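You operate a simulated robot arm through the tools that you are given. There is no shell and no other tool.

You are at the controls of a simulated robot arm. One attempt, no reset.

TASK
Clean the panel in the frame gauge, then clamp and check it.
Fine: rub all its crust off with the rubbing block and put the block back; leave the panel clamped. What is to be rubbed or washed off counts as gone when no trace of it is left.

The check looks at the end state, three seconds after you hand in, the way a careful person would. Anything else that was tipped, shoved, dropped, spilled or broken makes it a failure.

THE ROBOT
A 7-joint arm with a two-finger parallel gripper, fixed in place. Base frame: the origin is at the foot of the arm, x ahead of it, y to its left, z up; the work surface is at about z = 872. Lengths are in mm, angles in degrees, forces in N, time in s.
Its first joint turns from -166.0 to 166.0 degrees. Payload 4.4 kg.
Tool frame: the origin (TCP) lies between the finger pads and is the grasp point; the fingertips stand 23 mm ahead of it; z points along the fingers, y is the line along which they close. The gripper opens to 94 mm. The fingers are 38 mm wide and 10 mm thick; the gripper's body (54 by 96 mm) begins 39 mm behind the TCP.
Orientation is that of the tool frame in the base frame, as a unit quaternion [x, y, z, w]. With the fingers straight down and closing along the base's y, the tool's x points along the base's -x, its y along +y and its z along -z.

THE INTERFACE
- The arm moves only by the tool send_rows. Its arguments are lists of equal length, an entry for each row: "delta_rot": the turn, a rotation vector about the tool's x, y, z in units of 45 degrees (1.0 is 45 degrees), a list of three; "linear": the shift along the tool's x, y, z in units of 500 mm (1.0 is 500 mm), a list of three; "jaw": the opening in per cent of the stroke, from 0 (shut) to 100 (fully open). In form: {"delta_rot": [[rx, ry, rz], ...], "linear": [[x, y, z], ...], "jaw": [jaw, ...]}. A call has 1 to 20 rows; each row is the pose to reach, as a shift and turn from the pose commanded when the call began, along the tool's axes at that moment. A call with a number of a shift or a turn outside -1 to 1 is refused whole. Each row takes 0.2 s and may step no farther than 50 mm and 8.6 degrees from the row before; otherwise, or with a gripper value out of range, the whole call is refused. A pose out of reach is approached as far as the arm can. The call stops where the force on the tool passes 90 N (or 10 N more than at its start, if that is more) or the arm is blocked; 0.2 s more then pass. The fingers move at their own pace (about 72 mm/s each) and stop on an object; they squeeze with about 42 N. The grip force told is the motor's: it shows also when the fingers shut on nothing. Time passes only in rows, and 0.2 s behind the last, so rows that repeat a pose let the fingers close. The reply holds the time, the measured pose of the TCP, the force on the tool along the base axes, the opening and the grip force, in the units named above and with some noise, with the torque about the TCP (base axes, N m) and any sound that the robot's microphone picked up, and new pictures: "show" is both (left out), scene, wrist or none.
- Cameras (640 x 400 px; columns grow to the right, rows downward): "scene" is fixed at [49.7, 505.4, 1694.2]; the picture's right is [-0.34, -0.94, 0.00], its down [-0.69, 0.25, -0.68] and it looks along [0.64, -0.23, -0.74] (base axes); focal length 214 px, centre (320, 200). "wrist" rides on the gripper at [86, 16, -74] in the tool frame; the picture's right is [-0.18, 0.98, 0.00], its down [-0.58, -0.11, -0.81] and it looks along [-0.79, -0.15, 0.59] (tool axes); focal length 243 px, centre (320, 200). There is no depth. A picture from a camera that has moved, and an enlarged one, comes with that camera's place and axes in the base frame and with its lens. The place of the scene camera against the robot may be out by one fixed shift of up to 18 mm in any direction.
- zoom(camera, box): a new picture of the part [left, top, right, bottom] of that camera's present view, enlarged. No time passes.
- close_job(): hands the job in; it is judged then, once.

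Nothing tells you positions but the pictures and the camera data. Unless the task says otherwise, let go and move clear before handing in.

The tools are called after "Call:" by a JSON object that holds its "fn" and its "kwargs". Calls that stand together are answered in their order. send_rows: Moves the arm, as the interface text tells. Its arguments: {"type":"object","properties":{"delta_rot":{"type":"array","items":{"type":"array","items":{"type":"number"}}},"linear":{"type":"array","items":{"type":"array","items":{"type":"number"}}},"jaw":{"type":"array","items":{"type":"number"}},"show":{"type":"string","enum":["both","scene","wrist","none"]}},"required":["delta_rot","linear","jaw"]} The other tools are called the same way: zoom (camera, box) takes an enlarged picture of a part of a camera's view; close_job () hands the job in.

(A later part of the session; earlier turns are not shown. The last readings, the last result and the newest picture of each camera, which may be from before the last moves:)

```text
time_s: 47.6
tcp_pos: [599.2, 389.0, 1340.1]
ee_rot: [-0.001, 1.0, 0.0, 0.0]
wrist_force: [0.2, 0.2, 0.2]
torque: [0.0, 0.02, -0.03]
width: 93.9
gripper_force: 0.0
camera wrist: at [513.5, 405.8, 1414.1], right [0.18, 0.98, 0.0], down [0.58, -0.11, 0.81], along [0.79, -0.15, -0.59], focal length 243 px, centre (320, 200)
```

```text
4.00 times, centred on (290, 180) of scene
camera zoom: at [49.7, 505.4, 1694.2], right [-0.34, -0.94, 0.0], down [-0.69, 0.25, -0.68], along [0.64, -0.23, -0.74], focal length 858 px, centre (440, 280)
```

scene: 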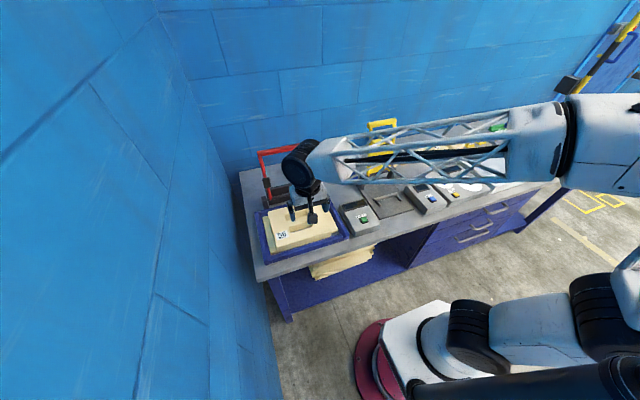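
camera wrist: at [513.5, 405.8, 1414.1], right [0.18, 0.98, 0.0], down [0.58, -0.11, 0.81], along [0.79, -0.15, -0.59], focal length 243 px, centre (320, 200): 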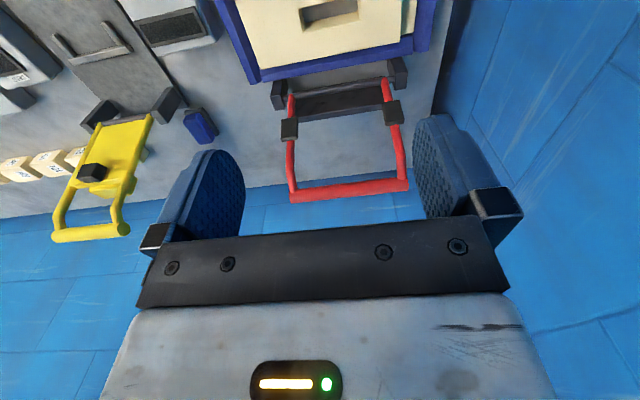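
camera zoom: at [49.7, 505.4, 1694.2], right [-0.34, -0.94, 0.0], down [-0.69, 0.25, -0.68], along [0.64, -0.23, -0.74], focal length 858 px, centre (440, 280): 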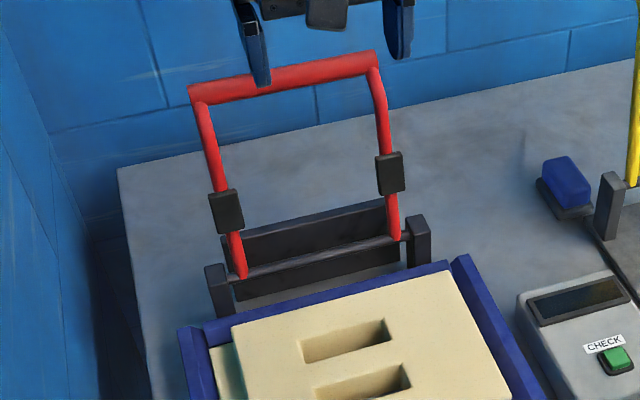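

Triangulated geometry for the red clamp:
- **Hinge:** axis at x≈776, z≈944.
- **Crossbar:** (848, y 287–494, z≈1152), radius ≈220, leaning back 19°.
- **Pads:** they would land on the panel near x≈688.

I'll turn the gripper so it closes across the bar and pitch it forward.

Call:
{"fn": "send_rows", "kwargs": {"delta_rot": [[0, 0, 0.166], [0, 0, 0.333], [0, 0, 0.5], [0, 0, 0.666], [0, 0, 0.833], [0, 0, 1.0]], "linear": [[-0.02, -0.015, 0], [-0.04, -0.03, 0], [-0.06, -0.044, 0], [-0.08, -0.059, 0], [-0.1, -0.074, 0], [-0.12, -0.088, 0]], "jaw": [100, 100, 100, 100, 100, 100], "show": "none"}}

Call:
{"fn": "send_rows", "kwargs": {"delta_rot": [[0, 0, 0.166], [0, 0, 0.333], [0, 0, 0.5], [0, 0, 0.666], [0, 0, 0.833], [0, 0, 1.0]], "linear": [[0, 0, 0], [0, 0, 0], [0, 0, 0], [0, 0, 0], [0, 0, 0], [0, 0, 0]], "jaw": [100, 100, 100, 100, 100, 100], "show": "none"}}

Call:
{"fn": "send_rows", "kwargs": {"delta_rot": [[-0.156, 0, 0], [-0.311, 0, 0], [-0.467, 0, 0], [-0.622, 0, 0], [-0.778, 0, 0]], "linear": [[0, 0.047, 0.034], [0, 0.093, 0.068], [0, 0.14, 0.102], [0, 0.187, 0.136], [0, 0.233, 0.17]], "jaw": [100, 100, 100, 100, 100]}}

Call:
{"fn": "zoom", "kwargs": {"camera": "scene", "box": [230, 90, 370, 230]}}

```text
time_s: 49.0
tcp_pos: [659.9, 346.2, 1340.7]
ee_rot: [0.383, 0.924, 0.001, 0.001]
wrist_force: [-0.6, -0.1, -0.3]
torque: [0.01, -0.01, 0.01]
width: 94.3
gripper_force: 0.1
```

```text
time_s: 50.4
tcp_pos: [659.6, 345.0, 1340.3]
ee_rot: [0.707, 0.707, 0.0, 0.0]
wrist_force: [-0.5, 0.5, 0.0]
torque: [-0.02, 0.0, 0.0]
width: 94.0
gripper_force: 0.1
```

```text
time_s: 51.6
tcp_pos: [776.2, 345.5, 1256.5]
ee_rot: [0.674, 0.674, 0.214, 0.213]
wrist_force: [-0.8, -0.8, 0.9]
torque: [-0.02, 0.02, 0.02]
width: 94.0
gripper_force: 0.0
camera wrist: at [746.2, 432.5, 1325.8], right [0.8, -0.18, 0.57], down [-0.55, -0.58, 0.6], along [0.22, -0.79, -0.57], focal length 243 px, centre (320, 200)
```

scene: 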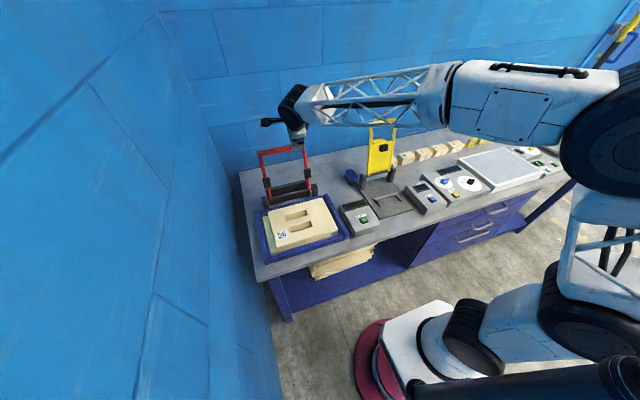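
wrist: 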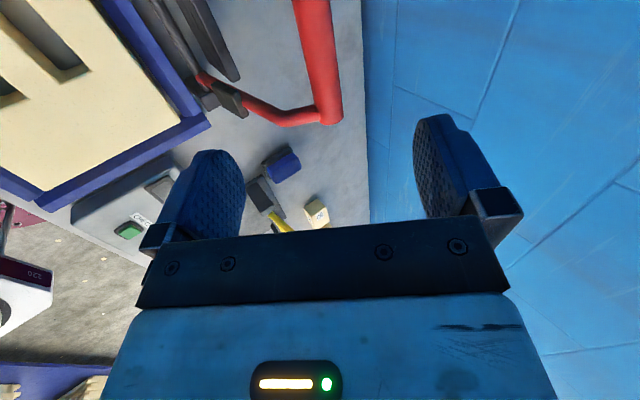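

```text
2.86 times, centred on (300, 160) of scene
camera zoom: at [49.7, 505.4, 1694.2], right [-0.34, -0.94, 0.0], down [-0.69, 0.25, -0.68], along [0.64, -0.23, -0.74], focal length 613 px, centre (377, 314)
```

zoom: 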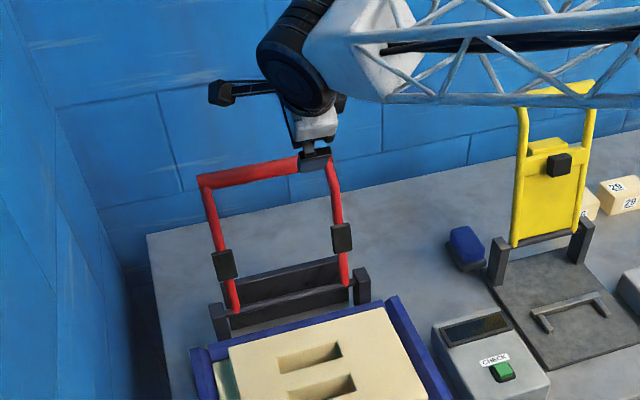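

The bar lines up between the fingers. I'll advance along the tool axis until it sits between the pads.

Call:
{"fn": "send_rows", "kwargs": {"delta_rot": [[0, 0, 0], [0, 0, 0], [0, 0, 0], [0, 0, 0]], "linear": [[0, 0, 0.06], [0, 0, 0.12], [0, 0, 0.18], [0, 0, 0.236]], "jaw": [100, 100, 100, 100]}}

Call:
{"fn": "zoom", "kwargs": {"camera": "scene", "box": [240, 110, 340, 220]}}

```text
time_s: 52.6
tcp_pos: [844.2, 344.5, 1159.8]
ee_rot: [0.674, 0.675, 0.213, 0.213]
wrist_force: [0.0, 0.1, 0.4]
torque: [0.02, -0.01, 0.03]
width: 94.0
gripper_force: 0.0
camera wrist: at [813.3, 432.0, 1229.5], right [0.8, -0.18, 0.56], down [-0.55, -0.58, 0.6], along [0.22, -0.79, -0.57], focal length 243 px, centre (320, 200)
```

scene: 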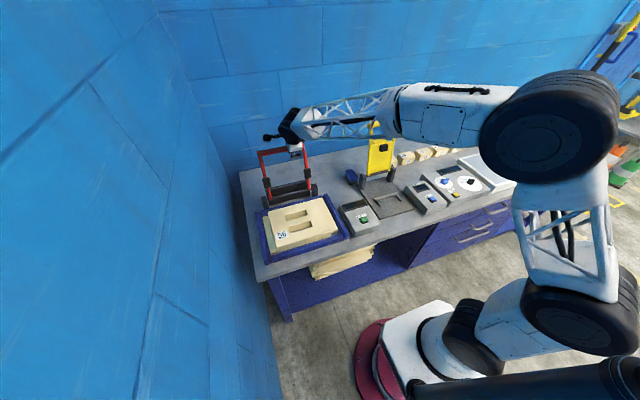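
wrist: 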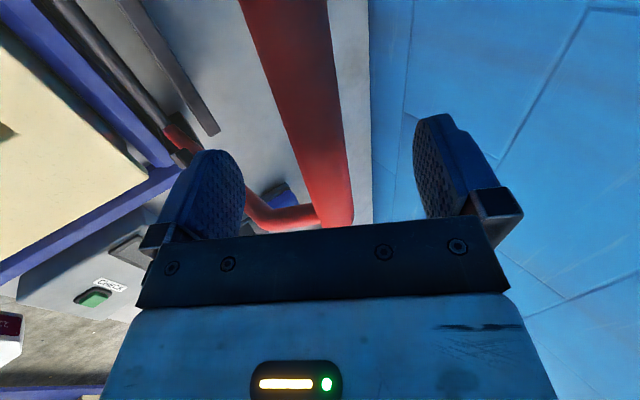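

```text
3.64 times, centred on (290, 165) of scene
camera zoom: at [49.7, 505.4, 1694.2], right [-0.34, -0.94, 0.0], down [-0.69, 0.25, -0.68], along [0.64, -0.23, -0.74], focal length 780 px, centre (429, 327)
```

zoom: 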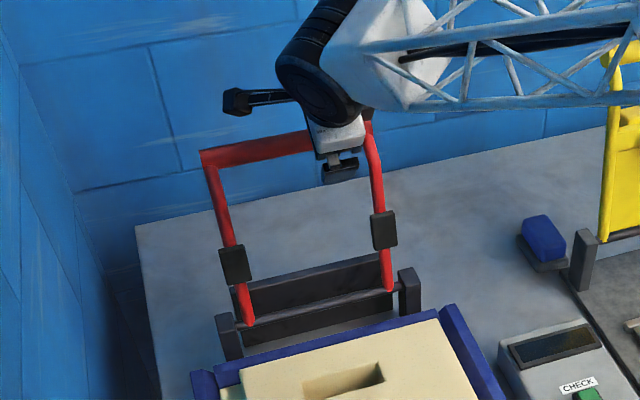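

The bar is between the pads. I'll close to a loose cage of about 31 mm around it and begin swinging it along its arc, to the vertical first.

Call:
{"fn": "send_rows", "kwargs": {"delta_rot": [[0, 0, 0], [0, 0, 0], [0, 0, 0], [0, 0, 0], [0, 0, 0], [0, 0, 0], [0, 0, 0], [0, 0, 0]], "linear": [[0, 0, 0], [0, 0, 0], [0, 0, 0], [0, -0.0238, -0.0304], [0, -0.0502, -0.0586], [0, -0.079, -0.0844], [0, -0.1098, -0.1078], [0, -0.1098, -0.1078]], "jaw": [33, 33, 33, 33, 33, 33, 33, 33]}}

Call:
{"fn": "zoom", "kwargs": {"camera": "scene", "box": [240, 110, 340, 220]}}

```text
time_s: 54.4
tcp_pos: [767.5, 344.9, 1170.8]
ee_rot: [0.674, 0.674, 0.213, 0.213]
wrist_force: [-0.1, -0.1, -1.4]
torque: [0.02, 0.0, -0.03]
width: 31.4
gripper_force: 0.9
camera wrist: at [737.8, 432.2, 1241.5], right [0.8, -0.18, 0.56], down [-0.55, -0.58, 0.6], along [0.22, -0.79, -0.57], focal length 243 px, centre (320, 200)
```

scene: 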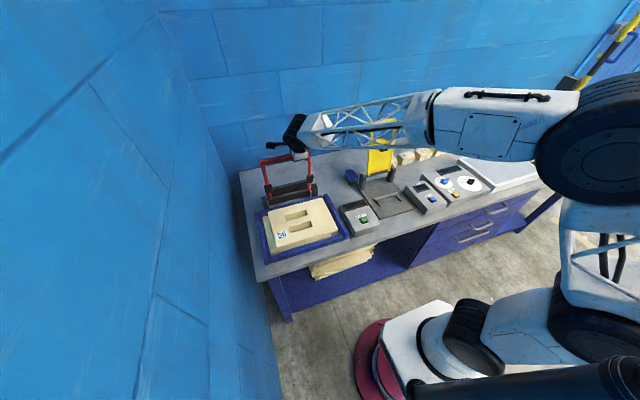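
wrist: 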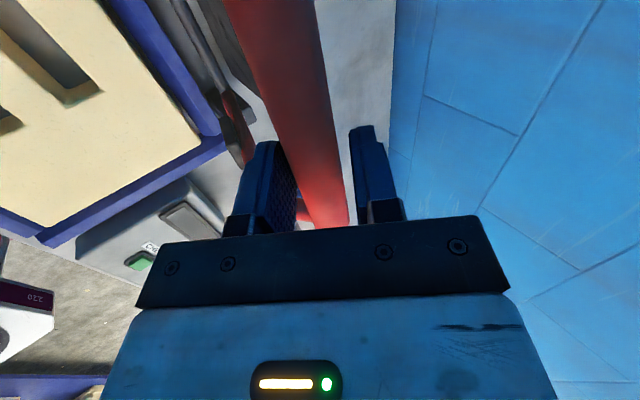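

```text
3.64 times, centred on (290, 165) of scene
camera zoom: at [49.7, 505.4, 1694.2], right [-0.34, -0.94, 0.0], down [-0.69, 0.25, -0.68], along [0.64, -0.23, -0.74], focal length 780 px, centre (429, 327)
```

zoom: 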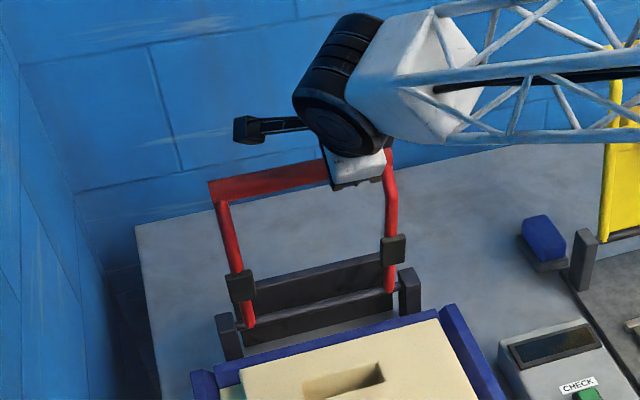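

The bar is following with negligible force. I'll continue the arc to about 40° forward.

Call:
{"fn": "send_rows", "kwargs": {"delta_rot": [[0, 0, 0], [0, 0, 0], [0, 0, 0], [0, 0, 0], [0, 0, 0], [0, 0, 0], [0, 0, 0], [0, 0, 0]], "linear": [[0, -0.033, -0.0204], [0, -0.0674, -0.0378], [0, -0.1032, -0.0522], [0, -0.1402, -0.0636], [0, -0.178, -0.0715], [0, -0.2164, -0.0761], [0, -0.255, -0.0775], [0, -0.2936, -0.0755]], "jaw": [33, 33, 33, 33, 33, 33, 33, 33]}}

Call:
{"fn": "zoom", "kwargs": {"camera": "scene", "box": [240, 120, 350, 240]}}

```text
time_s: 56.2
tcp_pos: [625.8, 345.0, 1117.5]
ee_rot: [0.675, 0.674, 0.213, 0.212]
wrist_force: [-1.0, 0.2, -2.0]
torque: [-0.02, 0.01, -0.04]
width: 31.7
gripper_force: 1.1
camera wrist: at [596.0, 431.8, 1187.8], right [0.8, -0.18, 0.56], down [-0.55, -0.58, 0.6], along [0.22, -0.79, -0.57], focal length 243 px, centre (320, 200)
```

scene: 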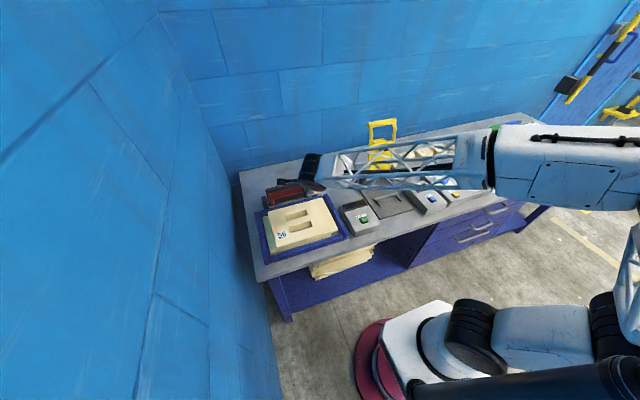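
wrist: 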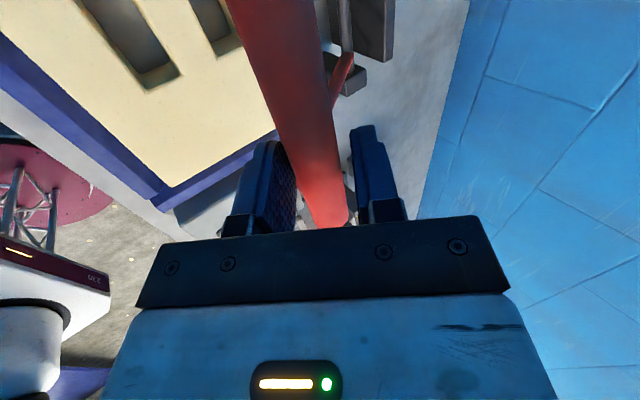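

```text
3.33 times, centred on (295, 180) of scene
camera zoom: at [49.7, 505.4, 1694.2], right [-0.34, -0.94, 0.0], down [-0.69, 0.25, -0.68], along [0.64, -0.23, -0.74], focal length 715 px, centre (403, 267)
```

zoom: 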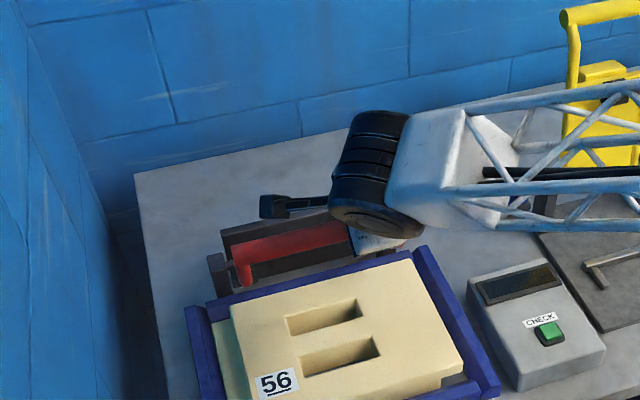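

Call:
{"fn": "send_rows", "kwargs": {"delta_rot": [[0, 0, 0], [0, 0, 0], [0, 0, 0], [0, 0, 0], [0, 0, 0]], "linear": [[0, -0.0382, 0.0054], [0, -0.0758, 0.0142], [0, -0.1126, 0.0262], [0, -0.1484, 0.0414], [0, -0.1824, 0.0594]], "jaw": [33, 33, 33, 33, 33]}}

Call:
{"fn": "zoom", "kwargs": {"camera": "scene", "box": [240, 140, 360, 260]}}

Call:
{"fn": "zoom", "kwargs": {"camera": "wrist", "box": [160, 0, 480, 240]}}

```text
time_s: 57.4
tcp_pos: [568.7, 345.0, 1041.3]
ee_rot: [0.674, 0.675, 0.213, 0.212]
wrist_force: [-2.7, -2.6, -3.0]
torque: [-0.04, 0.07, 0.05]
width: 32.3
gripper_force: 2.0
camera wrist: at [538.0, 432.2, 1110.9], right [0.8, -0.18, 0.56], down [-0.55, -0.58, 0.6], along [0.22, -0.79, -0.57], focal length 243 px, centre (320, 200)
```

scene: 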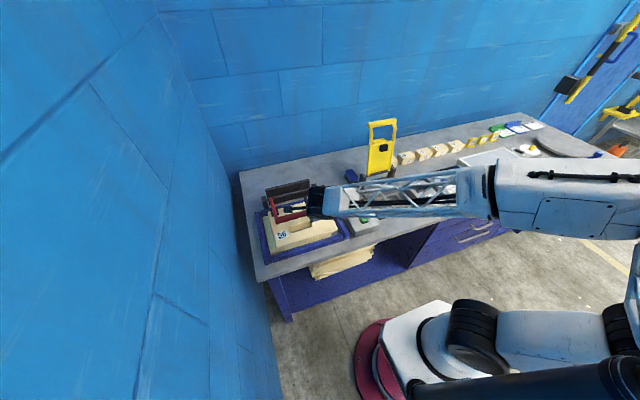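
wrist: 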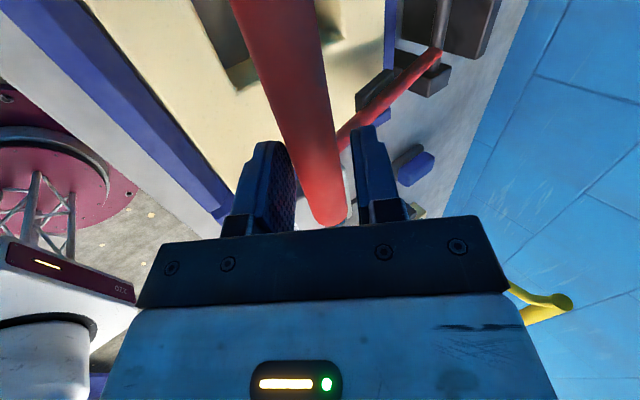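

```text
3.33 times, centred on (300, 200) of scene
camera zoom: at [49.7, 505.4, 1694.2], right [-0.34, -0.94, 0.0], down [-0.69, 0.25, -0.68], along [0.64, -0.23, -0.74], focal length 715 px, centre (387, 200)
```

zoom: 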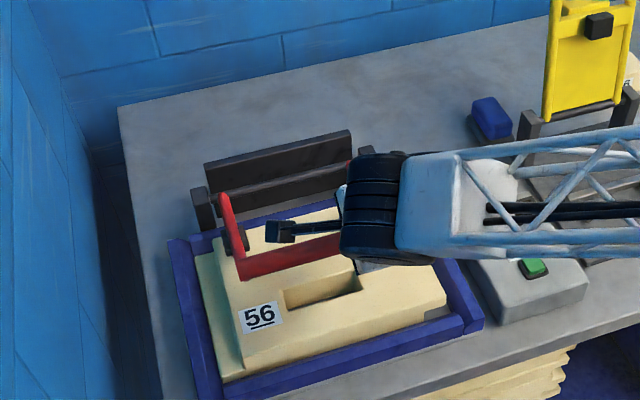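

```text
1.67 times, centred on (320, 120) of wrist
camera zoom: at [538.0, 432.2, 1110.9], right [0.8, -0.18, 0.56], down [-0.55, -0.58, 0.6], along [0.22, -0.79, -0.57], focal length 404 px, centre (320, 333)
```

zoom: 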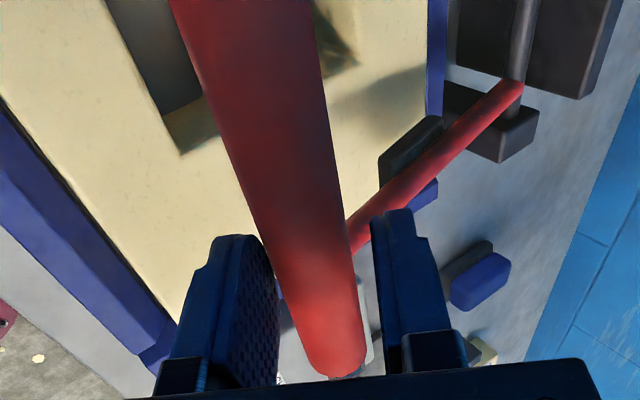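

Call:
{"fn": "send_rows", "kwargs": {"delta_rot": [[0, 0, 0], [0, 0, 0], [0, 0, 0], [0, 0, 0]], "linear": [[0, -0.0196, 0.0124], [0, -0.0386, 0.0256], [0, -0.0568, 0.04], [0, -0.0742, 0.0554]], "jaw": [33, 33, 33, 33]}}

Call:
{"fn": "zoom", "kwargs": {"camera": "wrist", "box": [160, 0, 480, 240]}}

Call:
{"fn": "zoom", "kwargs": {"camera": "scene", "box": [250, 160, 350, 260]}}

```text
time_s: 58.4
tcp_pos: [552.7, 344.4, 996.6]
ee_rot: [0.674, 0.675, 0.213, 0.213]
wrist_force: [-5.2, -1.9, -2.6]
torque: [-0.05, 0.08, -0.02]
width: 32.9
gripper_force: 2.1
camera wrist: at [523.7, 432.1, 1067.1], right [0.8, -0.18, 0.56], down [-0.55, -0.58, 0.6], along [0.22, -0.79, -0.57], focal length 243 px, centre (320, 200)
```

scene: 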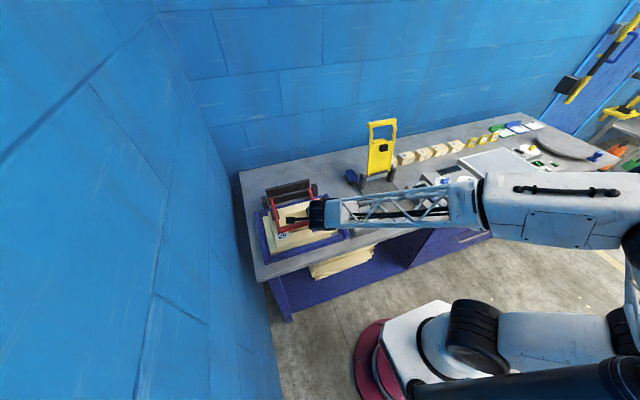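
wrist: 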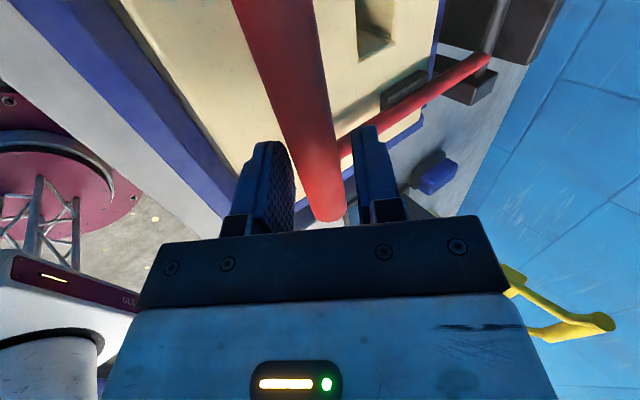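

```text
1.67 times, centred on (320, 120) of wrist
camera zoom: at [523.7, 432.1, 1067.1], right [0.8, -0.18, 0.56], down [-0.55, -0.58, 0.6], along [0.22, -0.79, -0.57], focal length 404 px, centre (320, 333)
```

zoom: 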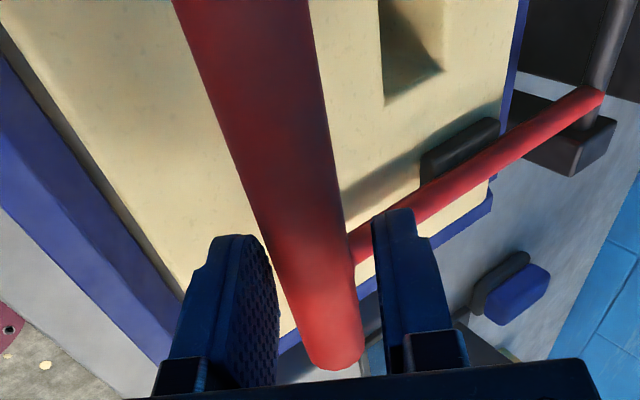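

```text
4.00 times, centred on (300, 210) of scene
camera zoom: at [49.7, 505.4, 1694.2], right [-0.34, -0.94, 0.0], down [-0.69, 0.25, -0.68], along [0.64, -0.23, -0.74], focal length 858 px, centre (400, 160)
```

zoom: 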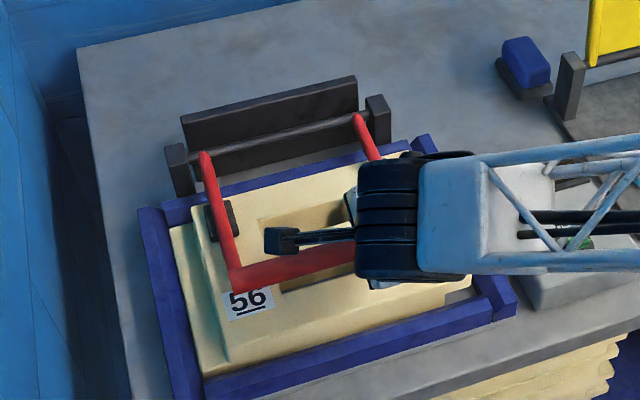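

Call:
{"fn": "send_rows", "kwargs": {"delta_rot": [[0, 0, 0], [0, 0, 0], [0, 0, 0]], "linear": [[0, -0.0083, 0.0079], [0, -0.0166, 0.0158], [0, -0.0245, 0.0244]], "jaw": [33, 33, 33]}}

Call:
{"fn": "zoom", "kwargs": {"camera": "wrist", "box": [160, 0, 480, 240]}}

Call:
{"fn": "zoom", "kwargs": {"camera": "scene", "box": [250, 160, 350, 260]}}

```text
time_s: 59.2
tcp_pos: [550.5, 345.4, 980.7]
ee_rot: [0.674, 0.675, 0.214, 0.213]
wrist_force: [6.9, 0.9, 12.3]
torque: [-0.23, -0.31, 0.16]
width: 36.4
gripper_force: 6.7
camera wrist: at [521.2, 432.2, 1052.1], right [0.8, -0.18, 0.57], down [-0.55, -0.58, 0.6], along [0.22, -0.79, -0.57], focal length 243 px, centre (320, 200)
```

scene: 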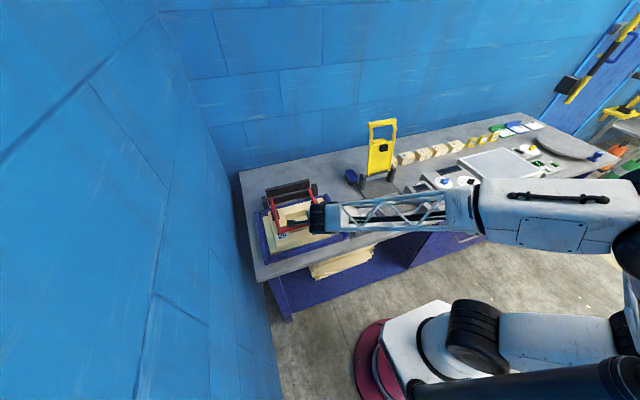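
wrist: 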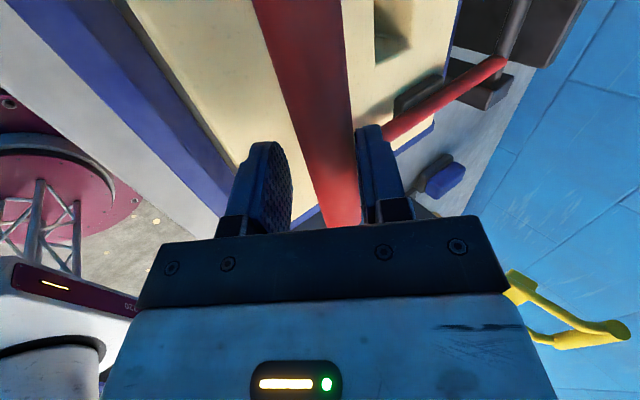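

```text
1.67 times, centred on (320, 120) of wrist
camera zoom: at [521.2, 432.2, 1052.1], right [0.8, -0.18, 0.57], down [-0.55, -0.58, 0.6], along [0.22, -0.79, -0.57], focal length 404 px, centre (320, 333)
```

zoom: 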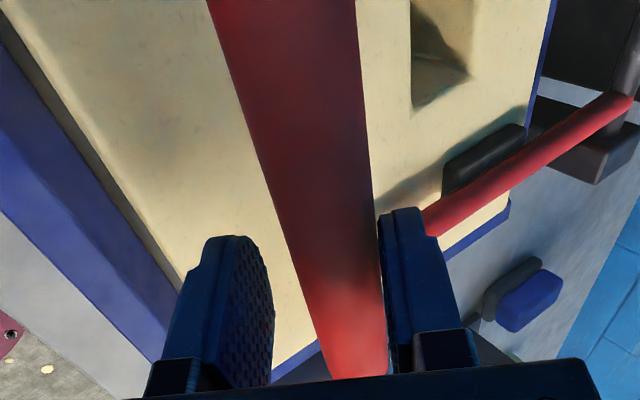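

```text
4.00 times, centred on (300, 210) of scene
camera zoom: at [49.7, 505.4, 1694.2], right [-0.34, -0.94, 0.0], down [-0.69, 0.25, -0.68], along [0.64, -0.23, -0.74], focal length 858 px, centre (400, 160)
```

zoom: 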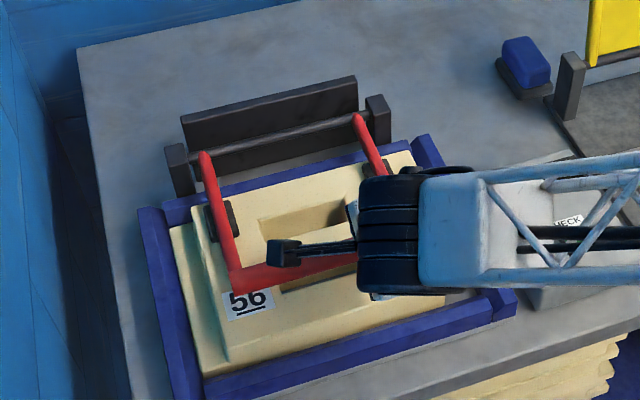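

The pads now rest on the panel; the reaction on the upper finger shows the clamp is down. I'll open slightly, retract, and see whether it stays.

Call:
{"fn": "send_rows", "kwargs": {"delta_rot": [[0, 0, 0], [0, 0, 0], [0, 0, 0], [0, 0, 0], [0, 0, 0], [0, 0, 0]], "linear": [[0, 0.004, -0.004], [0, 0.006, -0.01], [0, 0.008, -0.03], [0, 0.008, -0.08], [0, 0.008, -0.14], [0, 0.008, -0.2]], "jaw": [50, 54, 54, 54, 54, 54]}}

Call:
{"fn": "zoom", "kwargs": {"camera": "scene", "box": [250, 160, 350, 260]}}

Call:
{"fn": "zoom", "kwargs": {"camera": "wrist", "box": [160, 0, 480, 240]}}

```text
time_s: 60.6
tcp_pos: [495.9, 344.2, 1065.2]
ee_rot: [0.674, 0.674, 0.214, 0.214]
wrist_force: [-0.1, -0.7, 0.6]
torque: [0.0, 0.01, 0.0]
width: 51.2
gripper_force: 0.1
camera wrist: at [465.6, 431.3, 1136.2], right [0.8, -0.18, 0.56], down [-0.55, -0.58, 0.6], along [0.22, -0.79, -0.57], focal length 243 px, centre (320, 200)
```

scene: 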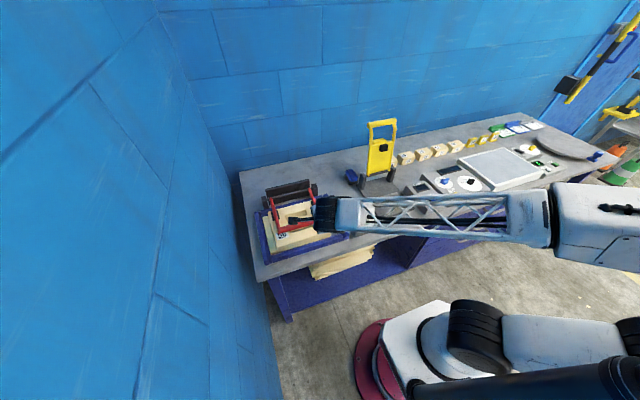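
wrist: 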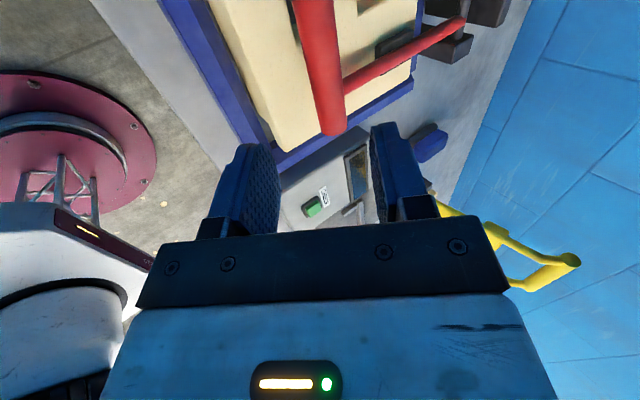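

```text
4.00 times, centred on (300, 210) of scene
camera zoom: at [49.7, 505.4, 1694.2], right [-0.34, -0.94, 0.0], down [-0.69, 0.25, -0.68], along [0.64, -0.23, -0.74], focal length 858 px, centre (400, 160)
```

zoom: 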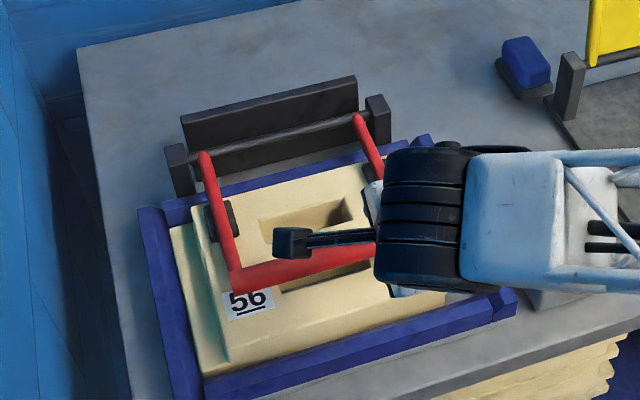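

```text
1.67 times, centred on (320, 120) of wrist
camera zoom: at [465.6, 431.3, 1136.2], right [0.8, -0.18, 0.56], down [-0.55, -0.58, 0.6], along [0.22, -0.79, -0.57], focal length 404 px, centre (320, 333)
```

zoom: 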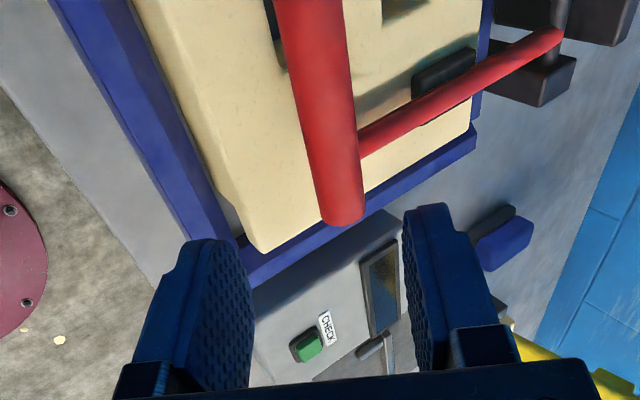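

The clamp stays down after release. I'll straighten the gripper to its standard orientation and inspect the seating of the pads.

Call:
{"fn": "send_rows", "kwargs": {"delta_rot": [[0.156, 0, 0], [0.311, 0, 0], [0.467, 0, 0], [0.622, 0, 0], [0.778, 0, 0]], "linear": [[0.006, 0.011, -0.034], [0.013, 0.022, -0.068], [0.019, 0.033, -0.101], [0.026, 0.044, -0.135], [0.032, 0.055, -0.169]], "jaw": [54, 54, 54, 54, 54], "show": "none"}}

Call:
{"fn": "send_rows", "kwargs": {"delta_rot": [[0, 0, -0.166], [0, 0, -0.333], [0, 0, -0.5], [0, 0, -0.666], [0, 0, -0.833], [0, 0, -1.0]], "linear": [[0, 0, -0.01], [0, 0, -0.02], [0, 0, -0.03], [0, 0, -0.04], [0, 0, -0.05], [0, 0, -0.06]], "jaw": [54, 54, 54, 54, 54, 54], "show": "none"}}

Call:
{"fn": "send_rows", "kwargs": {"delta_rot": [[0, 0, -0.166], [0, 0, -0.333], [0, 0, -0.5], [0, 0, -0.666], [0, 0, -0.833], [0, 0, -1.0]], "linear": [[0, 0, -0.01], [0, 0, -0.02], [0, 0, -0.03], [0, 0, -0.04], [0, 0, -0.05], [0, 0, -0.06]], "jaw": [20, 0, 0, 0, 0, 0]}}

Call:
{"fn": "zoom", "kwargs": {"camera": "wrist", "box": [160, 0, 480, 200]}}

Call:
{"fn": "zoom", "kwargs": {"camera": "scene", "box": [250, 160, 380, 260]}}

```text
time_s: 61.8
tcp_pos: [469.6, 361.2, 1149.5]
ee_rot: [0.707, 0.707, 0.0, 0.0]
wrist_force: [-0.9, -0.3, -0.5]
torque: [0.0, -0.03, -0.02]
width: 50.8
gripper_force: 0.0
```

```text
time_s: 63.2
tcp_pos: [471.5, 359.1, 1179.3]
ee_rot: [0.381, 0.924, 0.0, 0.0]
wrist_force: [-0.6, -1.4, 0.1]
torque: [-0.04, 0.02, 0.03]
width: 50.7
gripper_force: 0.0
```

```text
time_s: 64.6
tcp_pos: [470.7, 361.0, 1210.7]
ee_rot: [0.0, 1.0, 0.001, 0.0]
wrist_force: [-0.7, -0.9, -0.4]
torque: [0.0, 0.0, -0.02]
width: 0.0
gripper_force: 41.5
camera wrist: at [383.8, 377.4, 1284.0], right [0.18, 0.98, 0.0], down [0.58, -0.11, 0.81], along [0.79, -0.15, -0.59], focal length 243 px, centre (320, 200)
```

scene: 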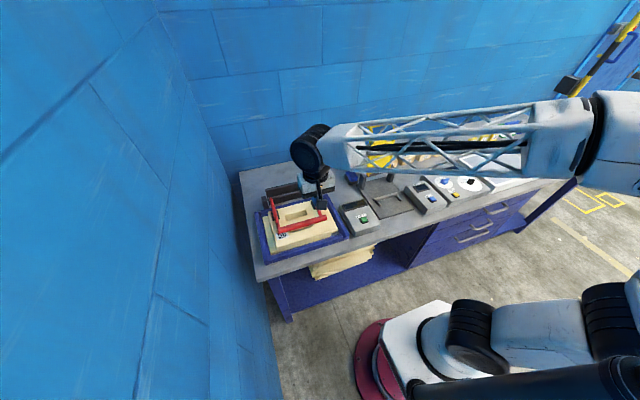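
wrist: 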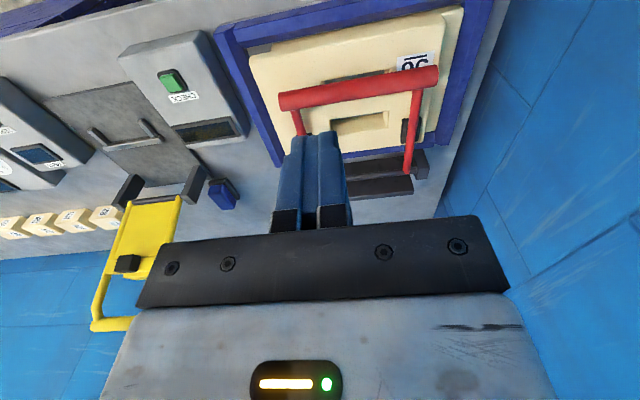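

```text
2.00 times, centred on (320, 100) of wrist
camera zoom: at [383.8, 377.4, 1284.0], right [0.18, 0.98, 0.0], down [0.58, -0.11, 0.81], along [0.79, -0.15, -0.59], focal length 485 px, centre (320, 400)
```

zoom: 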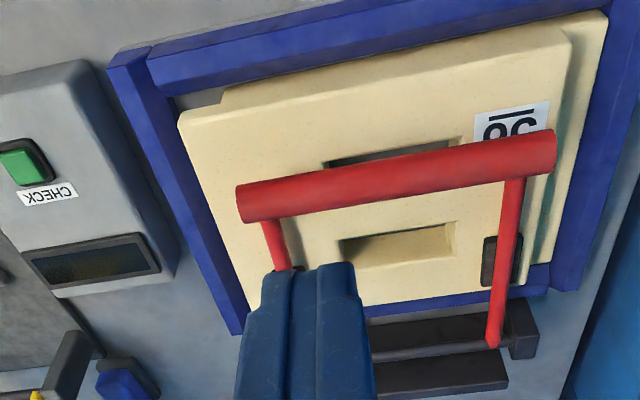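

```text
4.00 times, centred on (315, 210) of scene
camera zoom: at [49.7, 505.4, 1694.2], right [-0.34, -0.94, 0.0], down [-0.69, 0.25, -0.68], along [0.64, -0.23, -0.74], focal length 858 px, centre (340, 160)
```

zoom: 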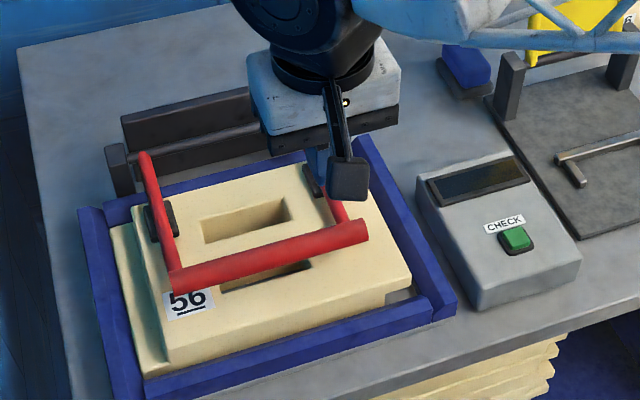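

The pads sit on the panel and the bar rests above it. I'll press the bar gently from above with closed fingers to be sure it is fully seated or latched.

Call:
{"fn": "send_rows", "kwargs": {"delta_rot": [[0, 0, 0], [0, 0, 0], [0, 0, 0], [0, 0, 0], [0, 0, 0]], "linear": [[-0.045, 0.015, 0.08], [-0.09, 0.03, 0.16], [-0.135, 0.045, 0.24], [-0.1786, 0.058, 0.31], [-0.1786, 0.058, 0.357]], "jaw": [0, 0, 0, 0, 0]}}

Call:
{"fn": "zoom", "kwargs": {"camera": "scene", "box": [250, 160, 380, 260]}}

```text
time_s: 65.8
tcp_pos: [559.7, 390.3, 1031.3]
ee_rot: [0.0, 1.0, 0.0, -0.001]
wrist_force: [-0.1, 0.7, 0.8]
torque: [-0.02, -0.04, -0.02]
width: 0.2
gripper_force: 41.4
camera wrist: at [473.0, 407.1, 1105.3], right [0.18, 0.98, 0.0], down [0.58, -0.11, 0.81], along [0.79, -0.15, -0.59], focal length 243 px, centre (320, 200)
```

scene: 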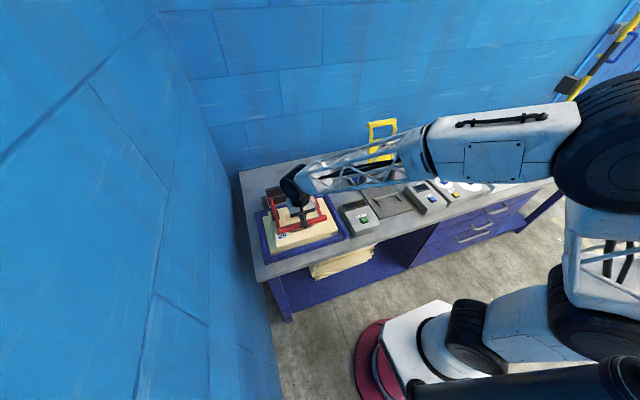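
wrist: 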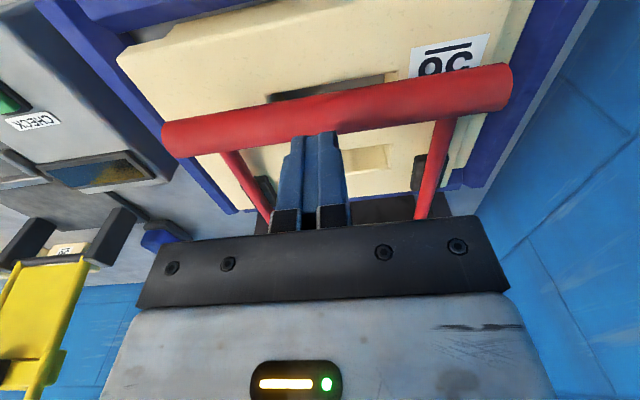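

```text
4.00 times, centred on (315, 210) of scene
camera zoom: at [49.7, 505.4, 1694.2], right [-0.34, -0.94, 0.0], down [-0.69, 0.25, -0.68], along [0.64, -0.23, -0.74], focal length 858 px, centre (340, 160)
```

zoom: 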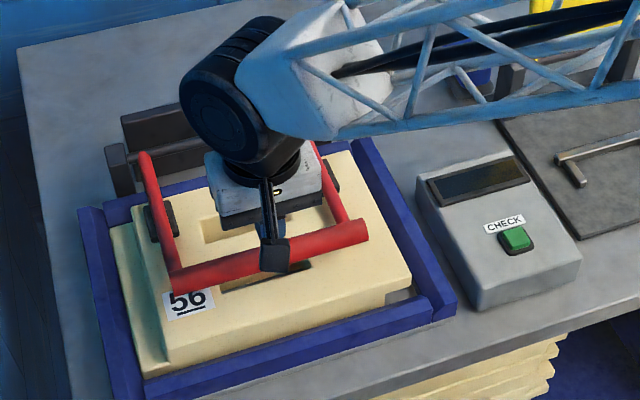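

Call:
{"fn": "send_rows", "kwargs": {"delta_rot": [[0, 0, 0], [0, 0, 0], [0, 0, 0]], "linear": [[0, 0, 0.015], [0, 0, 0.028], [0, 0, 0.034]], "jaw": [0, 0, 0], "show": "none"}}

```text
time_s: 66.6
tcp_pos: [559.7, 389.2, 1014.3]
ee_rot: [0.0, 1.0, -0.001, -0.001]
wrist_force: [1.0, -0.4, 0.2]
torque: [0.0, 0.02, 0.01]
width: 0.0
gripper_force: 41.9
```

Call:
{"fn": "send_rows", "kwargs": {"delta_rot": [[0, 0, 0], [0, 0, 0], [0, 0, 0], [0, 0, 0]], "linear": [[0, 0, 0.003], [0, 0, 0.006], [0, 0, 0.009], [0, 0, 0.009]], "jaw": [0, 0, 0, 0], "show": "none"}}

```text
time_s: 67.6
tcp_pos: [560.1, 390.9, 1008.8]
ee_rot: [0.0, 1.0, 0.0, -0.001]
wrist_force: [-0.9, 0.1, -0.6]
torque: [0.01, -0.01, -0.01]
width: 0.0
gripper_force: 42.5
```

Call:
{"fn": "send_rows", "kwargs": {"delta_rot": [[0, 0, 0], [0, 0, 0], [0, 0, 0], [0, 0, 0]], "linear": [[0, 0, 0.003], [0, 0, 0.006], [0, 0, 0.009], [0, 0, 0.009]], "jaw": [0, 0, 0, 0], "show": "wrist"}}

Call:
{"fn": "zoom", "kwargs": {"camera": "wrist", "box": [200, 40, 440, 220]}}

```text
time_s: 68.6
tcp_pos: [557.7, 391.0, 1007.9]
ee_rot: [0.0, 1.0, 0.0, 0.001]
wrist_force: [-14.6, -13.8, 46.0]
torque: [-0.35, 0.14, -0.06]
width: 0.0
gripper_force: 42.4
camera wrist: at [473.0, 407.0, 1081.6], right [0.18, 0.98, 0.0], down [0.58, -0.11, 0.81], along [0.79, -0.15, -0.59], focal length 243 px, centre (320, 200)
```

wrist: 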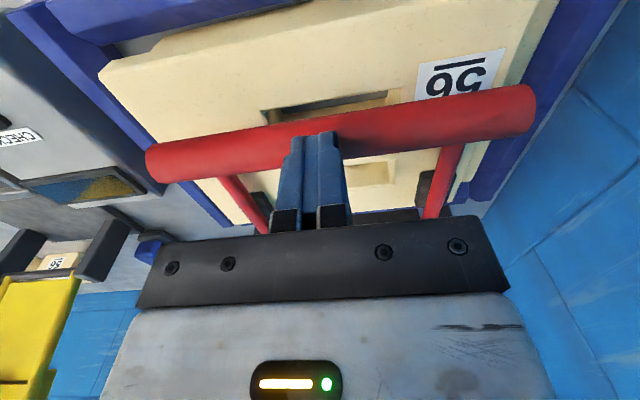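

```text
2.22 times, centred on (320, 130) of wrist
camera zoom: at [473.0, 407.0, 1081.6], right [0.18, 0.98, 0.0], down [0.58, -0.11, 0.81], along [0.79, -0.15, -0.59], focal length 539 px, centre (320, 356)
```

zoom: 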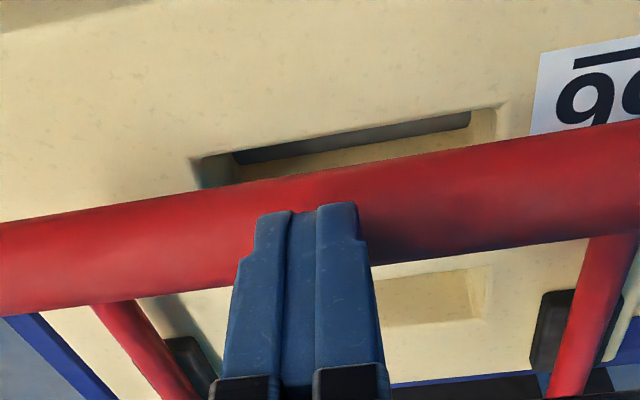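

Rigid contact at 46 N with no give, so the clamp is fully seated. I'll back off and move over to the CHECK box.

Call:
{"fn": "send_rows", "kwargs": {"delta_rot": [[0, 0, 0], [0, 0, 0], [0, 0, 0], [0, 0, 0], [0, 0, 0], [0, 0, 0], [0, 0, 0], [0, 0, 0], [0, 0, 0]], "linear": [[0, 0, -0.05], [0, 0, -0.13], [0, 0, -0.21], [0.03, -0.087, -0.212], [0.06, -0.174, -0.212], [0.09, -0.26, -0.212], [0.12, -0.347, -0.212], [0.15, -0.433, -0.212], [0.18, -0.52, -0.212]], "jaw": [0, 0, 0, 0, 0, 0, 0, 0, 0]}}

Call:
{"fn": "zoom", "kwargs": {"camera": "wrist", "box": [220, 20, 420, 180]}}

Call:
{"fn": "zoom", "kwargs": {"camera": "scene", "box": [240, 160, 400, 260]}}

```text
time_s: 70.6
tcp_pos: [471.0, 128.6, 1112.4]
ee_rot: [-0.001, 1.0, -0.001, 0.001]
wrist_force: [0.4, -0.3, -0.1]
torque: [0.01, 0.05, 0.01]
width: 0.1
gripper_force: 42.1
camera wrist: at [383.0, 145.3, 1185.8], right [0.18, 0.98, 0.0], down [0.58, -0.11, 0.81], along [0.79, -0.15, -0.59], focal length 243 px, centre (320, 200)
```

scene: 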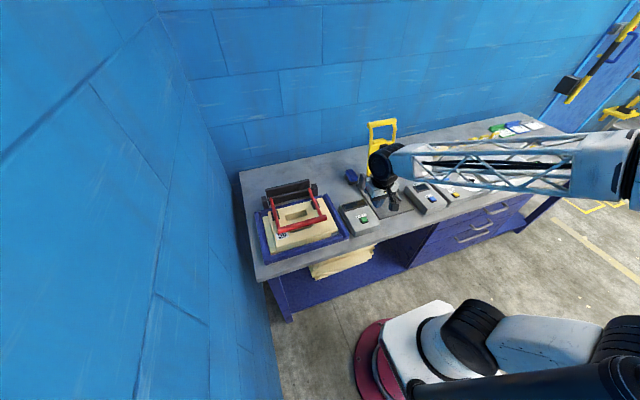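
wrist: 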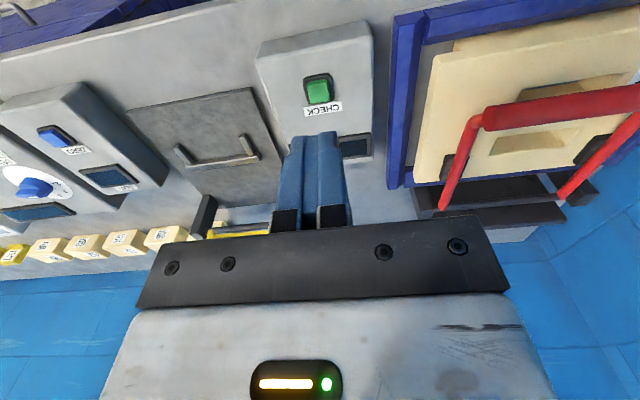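

```text
2.50 times, centred on (320, 100) of wrist
camera zoom: at [383.0, 145.3, 1185.8], right [0.18, 0.98, 0.0], down [0.58, -0.11, 0.81], along [0.79, -0.15, -0.59], focal length 606 px, centre (320, 450)
```

zoom: 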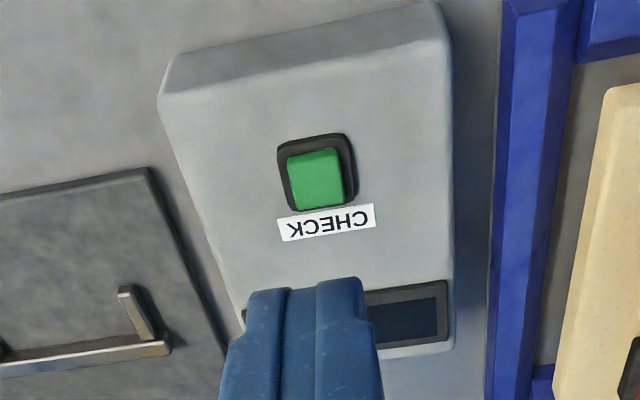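

```text
4.00 times, centred on (320, 210) of scene
camera zoom: at [49.7, 505.4, 1694.2], right [-0.34, -0.94, 0.0], down [-0.69, 0.25, -0.68], along [0.64, -0.23, -0.74], focal length 858 px, centre (320, 160)
```

zoom: 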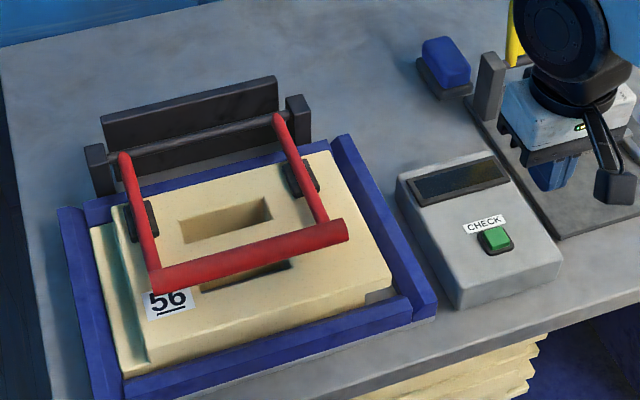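

The button is at about (535, 116, 915). I'll move above it with closed fingers.

Call:
{"fn": "send_rows", "kwargs": {"delta_rot": [[0, 0, 0], [0, 0, 0], [0, 0, 0], [0, 0, 0]], "linear": [[-0.032, -0.006, 0.071], [-0.064, -0.012, 0.142], [-0.096, -0.019, 0.213], [-0.128, -0.025, 0.285]], "jaw": [0, 0, 0, 0]}}

Call:
{"fn": "zoom", "kwargs": {"camera": "wrist", "box": [220, 0, 420, 160]}}

Call:
{"fn": "zoom", "kwargs": {"camera": "scene", "box": [320, 170, 420, 250]}}

```text
time_s: 71.6
tcp_pos: [533.6, 116.9, 967.9]
ee_rot: [0.001, 1.0, 0.0, 0.001]
wrist_force: [-0.3, 0.3, -0.2]
torque: [-0.01, 0.0, 0.0]
width: 0.0
gripper_force: 42.2
camera wrist: at [447.2, 134.1, 1042.4], right [0.18, 0.98, 0.0], down [0.58, -0.11, 0.81], along [0.79, -0.15, -0.59], focal length 243 px, centre (320, 200)
```

scene: 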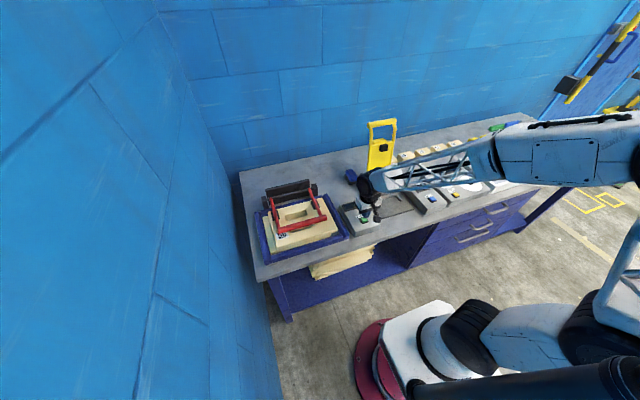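
wrist: 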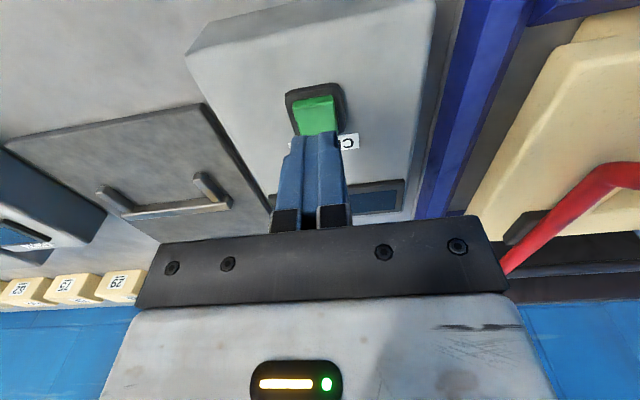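

```text
2.50 times, centred on (320, 80) of wrist
camera zoom: at [447.2, 134.1, 1042.4], right [0.18, 0.98, 0.0], down [0.58, -0.11, 0.81], along [0.79, -0.15, -0.59], focal length 606 px, centre (320, 500)
```

zoom: 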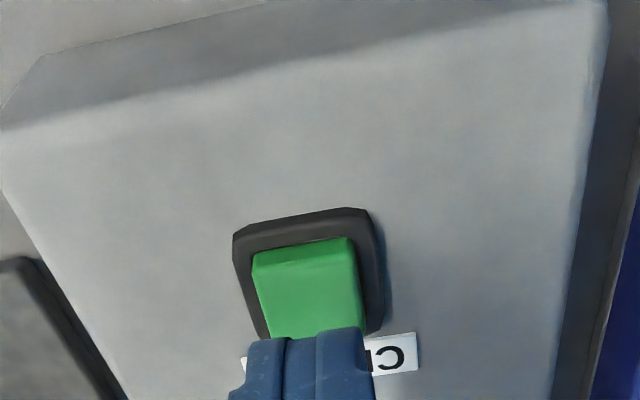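

```text
5.00 times, centred on (370, 210) of scene
camera zoom: at [49.7, 505.4, 1694.2], right [-0.34, -0.94, 0.0], down [-0.69, 0.25, -0.68], along [0.64, -0.23, -0.74], focal length 1072 px, centre (70, 150)
```

zoom: 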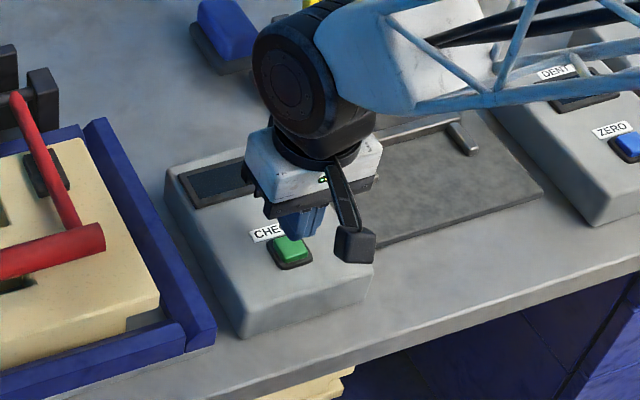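

Call:
{"fn": "send_rows", "kwargs": {"delta_rot": [[0, 0, 0], [0, 0, 0], [0, 0, 0]], "linear": [[-0.006, -0.0024, 0.02], [-0.006, -0.0024, 0.038], [-0.006, -0.0024, 0.05]], "jaw": [0, 0, 0], "show": "wrist"}}

Call:
{"fn": "send_rows", "kwargs": {"delta_rot": [[0, 0, 0], [0, 0, 0], [0, 0, 0]], "linear": [[0, 0, 0.004], [0, 0, 0.008], [0, 0, 0.008]], "jaw": [0, 0, 0], "show": "none"}}

```text
time_s: 72.4
tcp_pos: [537.1, 116.3, 943.6]
ee_rot: [-0.001, 1.0, 0.0, 0.001]
wrist_force: [-0.4, 0.1, -0.2]
torque: [-0.02, 0.0, 0.01]
width: 0.0
gripper_force: 41.7
camera wrist: at [450.4, 133.5, 1018.0], right [0.18, 0.98, 0.0], down [0.58, -0.11, 0.81], along [0.79, -0.15, -0.59], focal length 243 px, centre (320, 200)
```

wrist: 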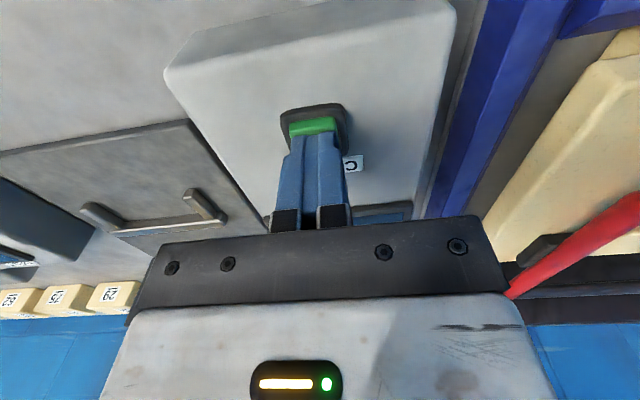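

```text
time_s: 73.2
tcp_pos: [538.0, 116.3, 940.3]
ee_rot: [0.0, 1.0, 0.001, 0.001]
wrist_force: [-1.0, 0.8, 3.0]
torque: [0.05, 0.04, 0.0]
width: 0.2
gripper_force: 41.9
heard: click
```

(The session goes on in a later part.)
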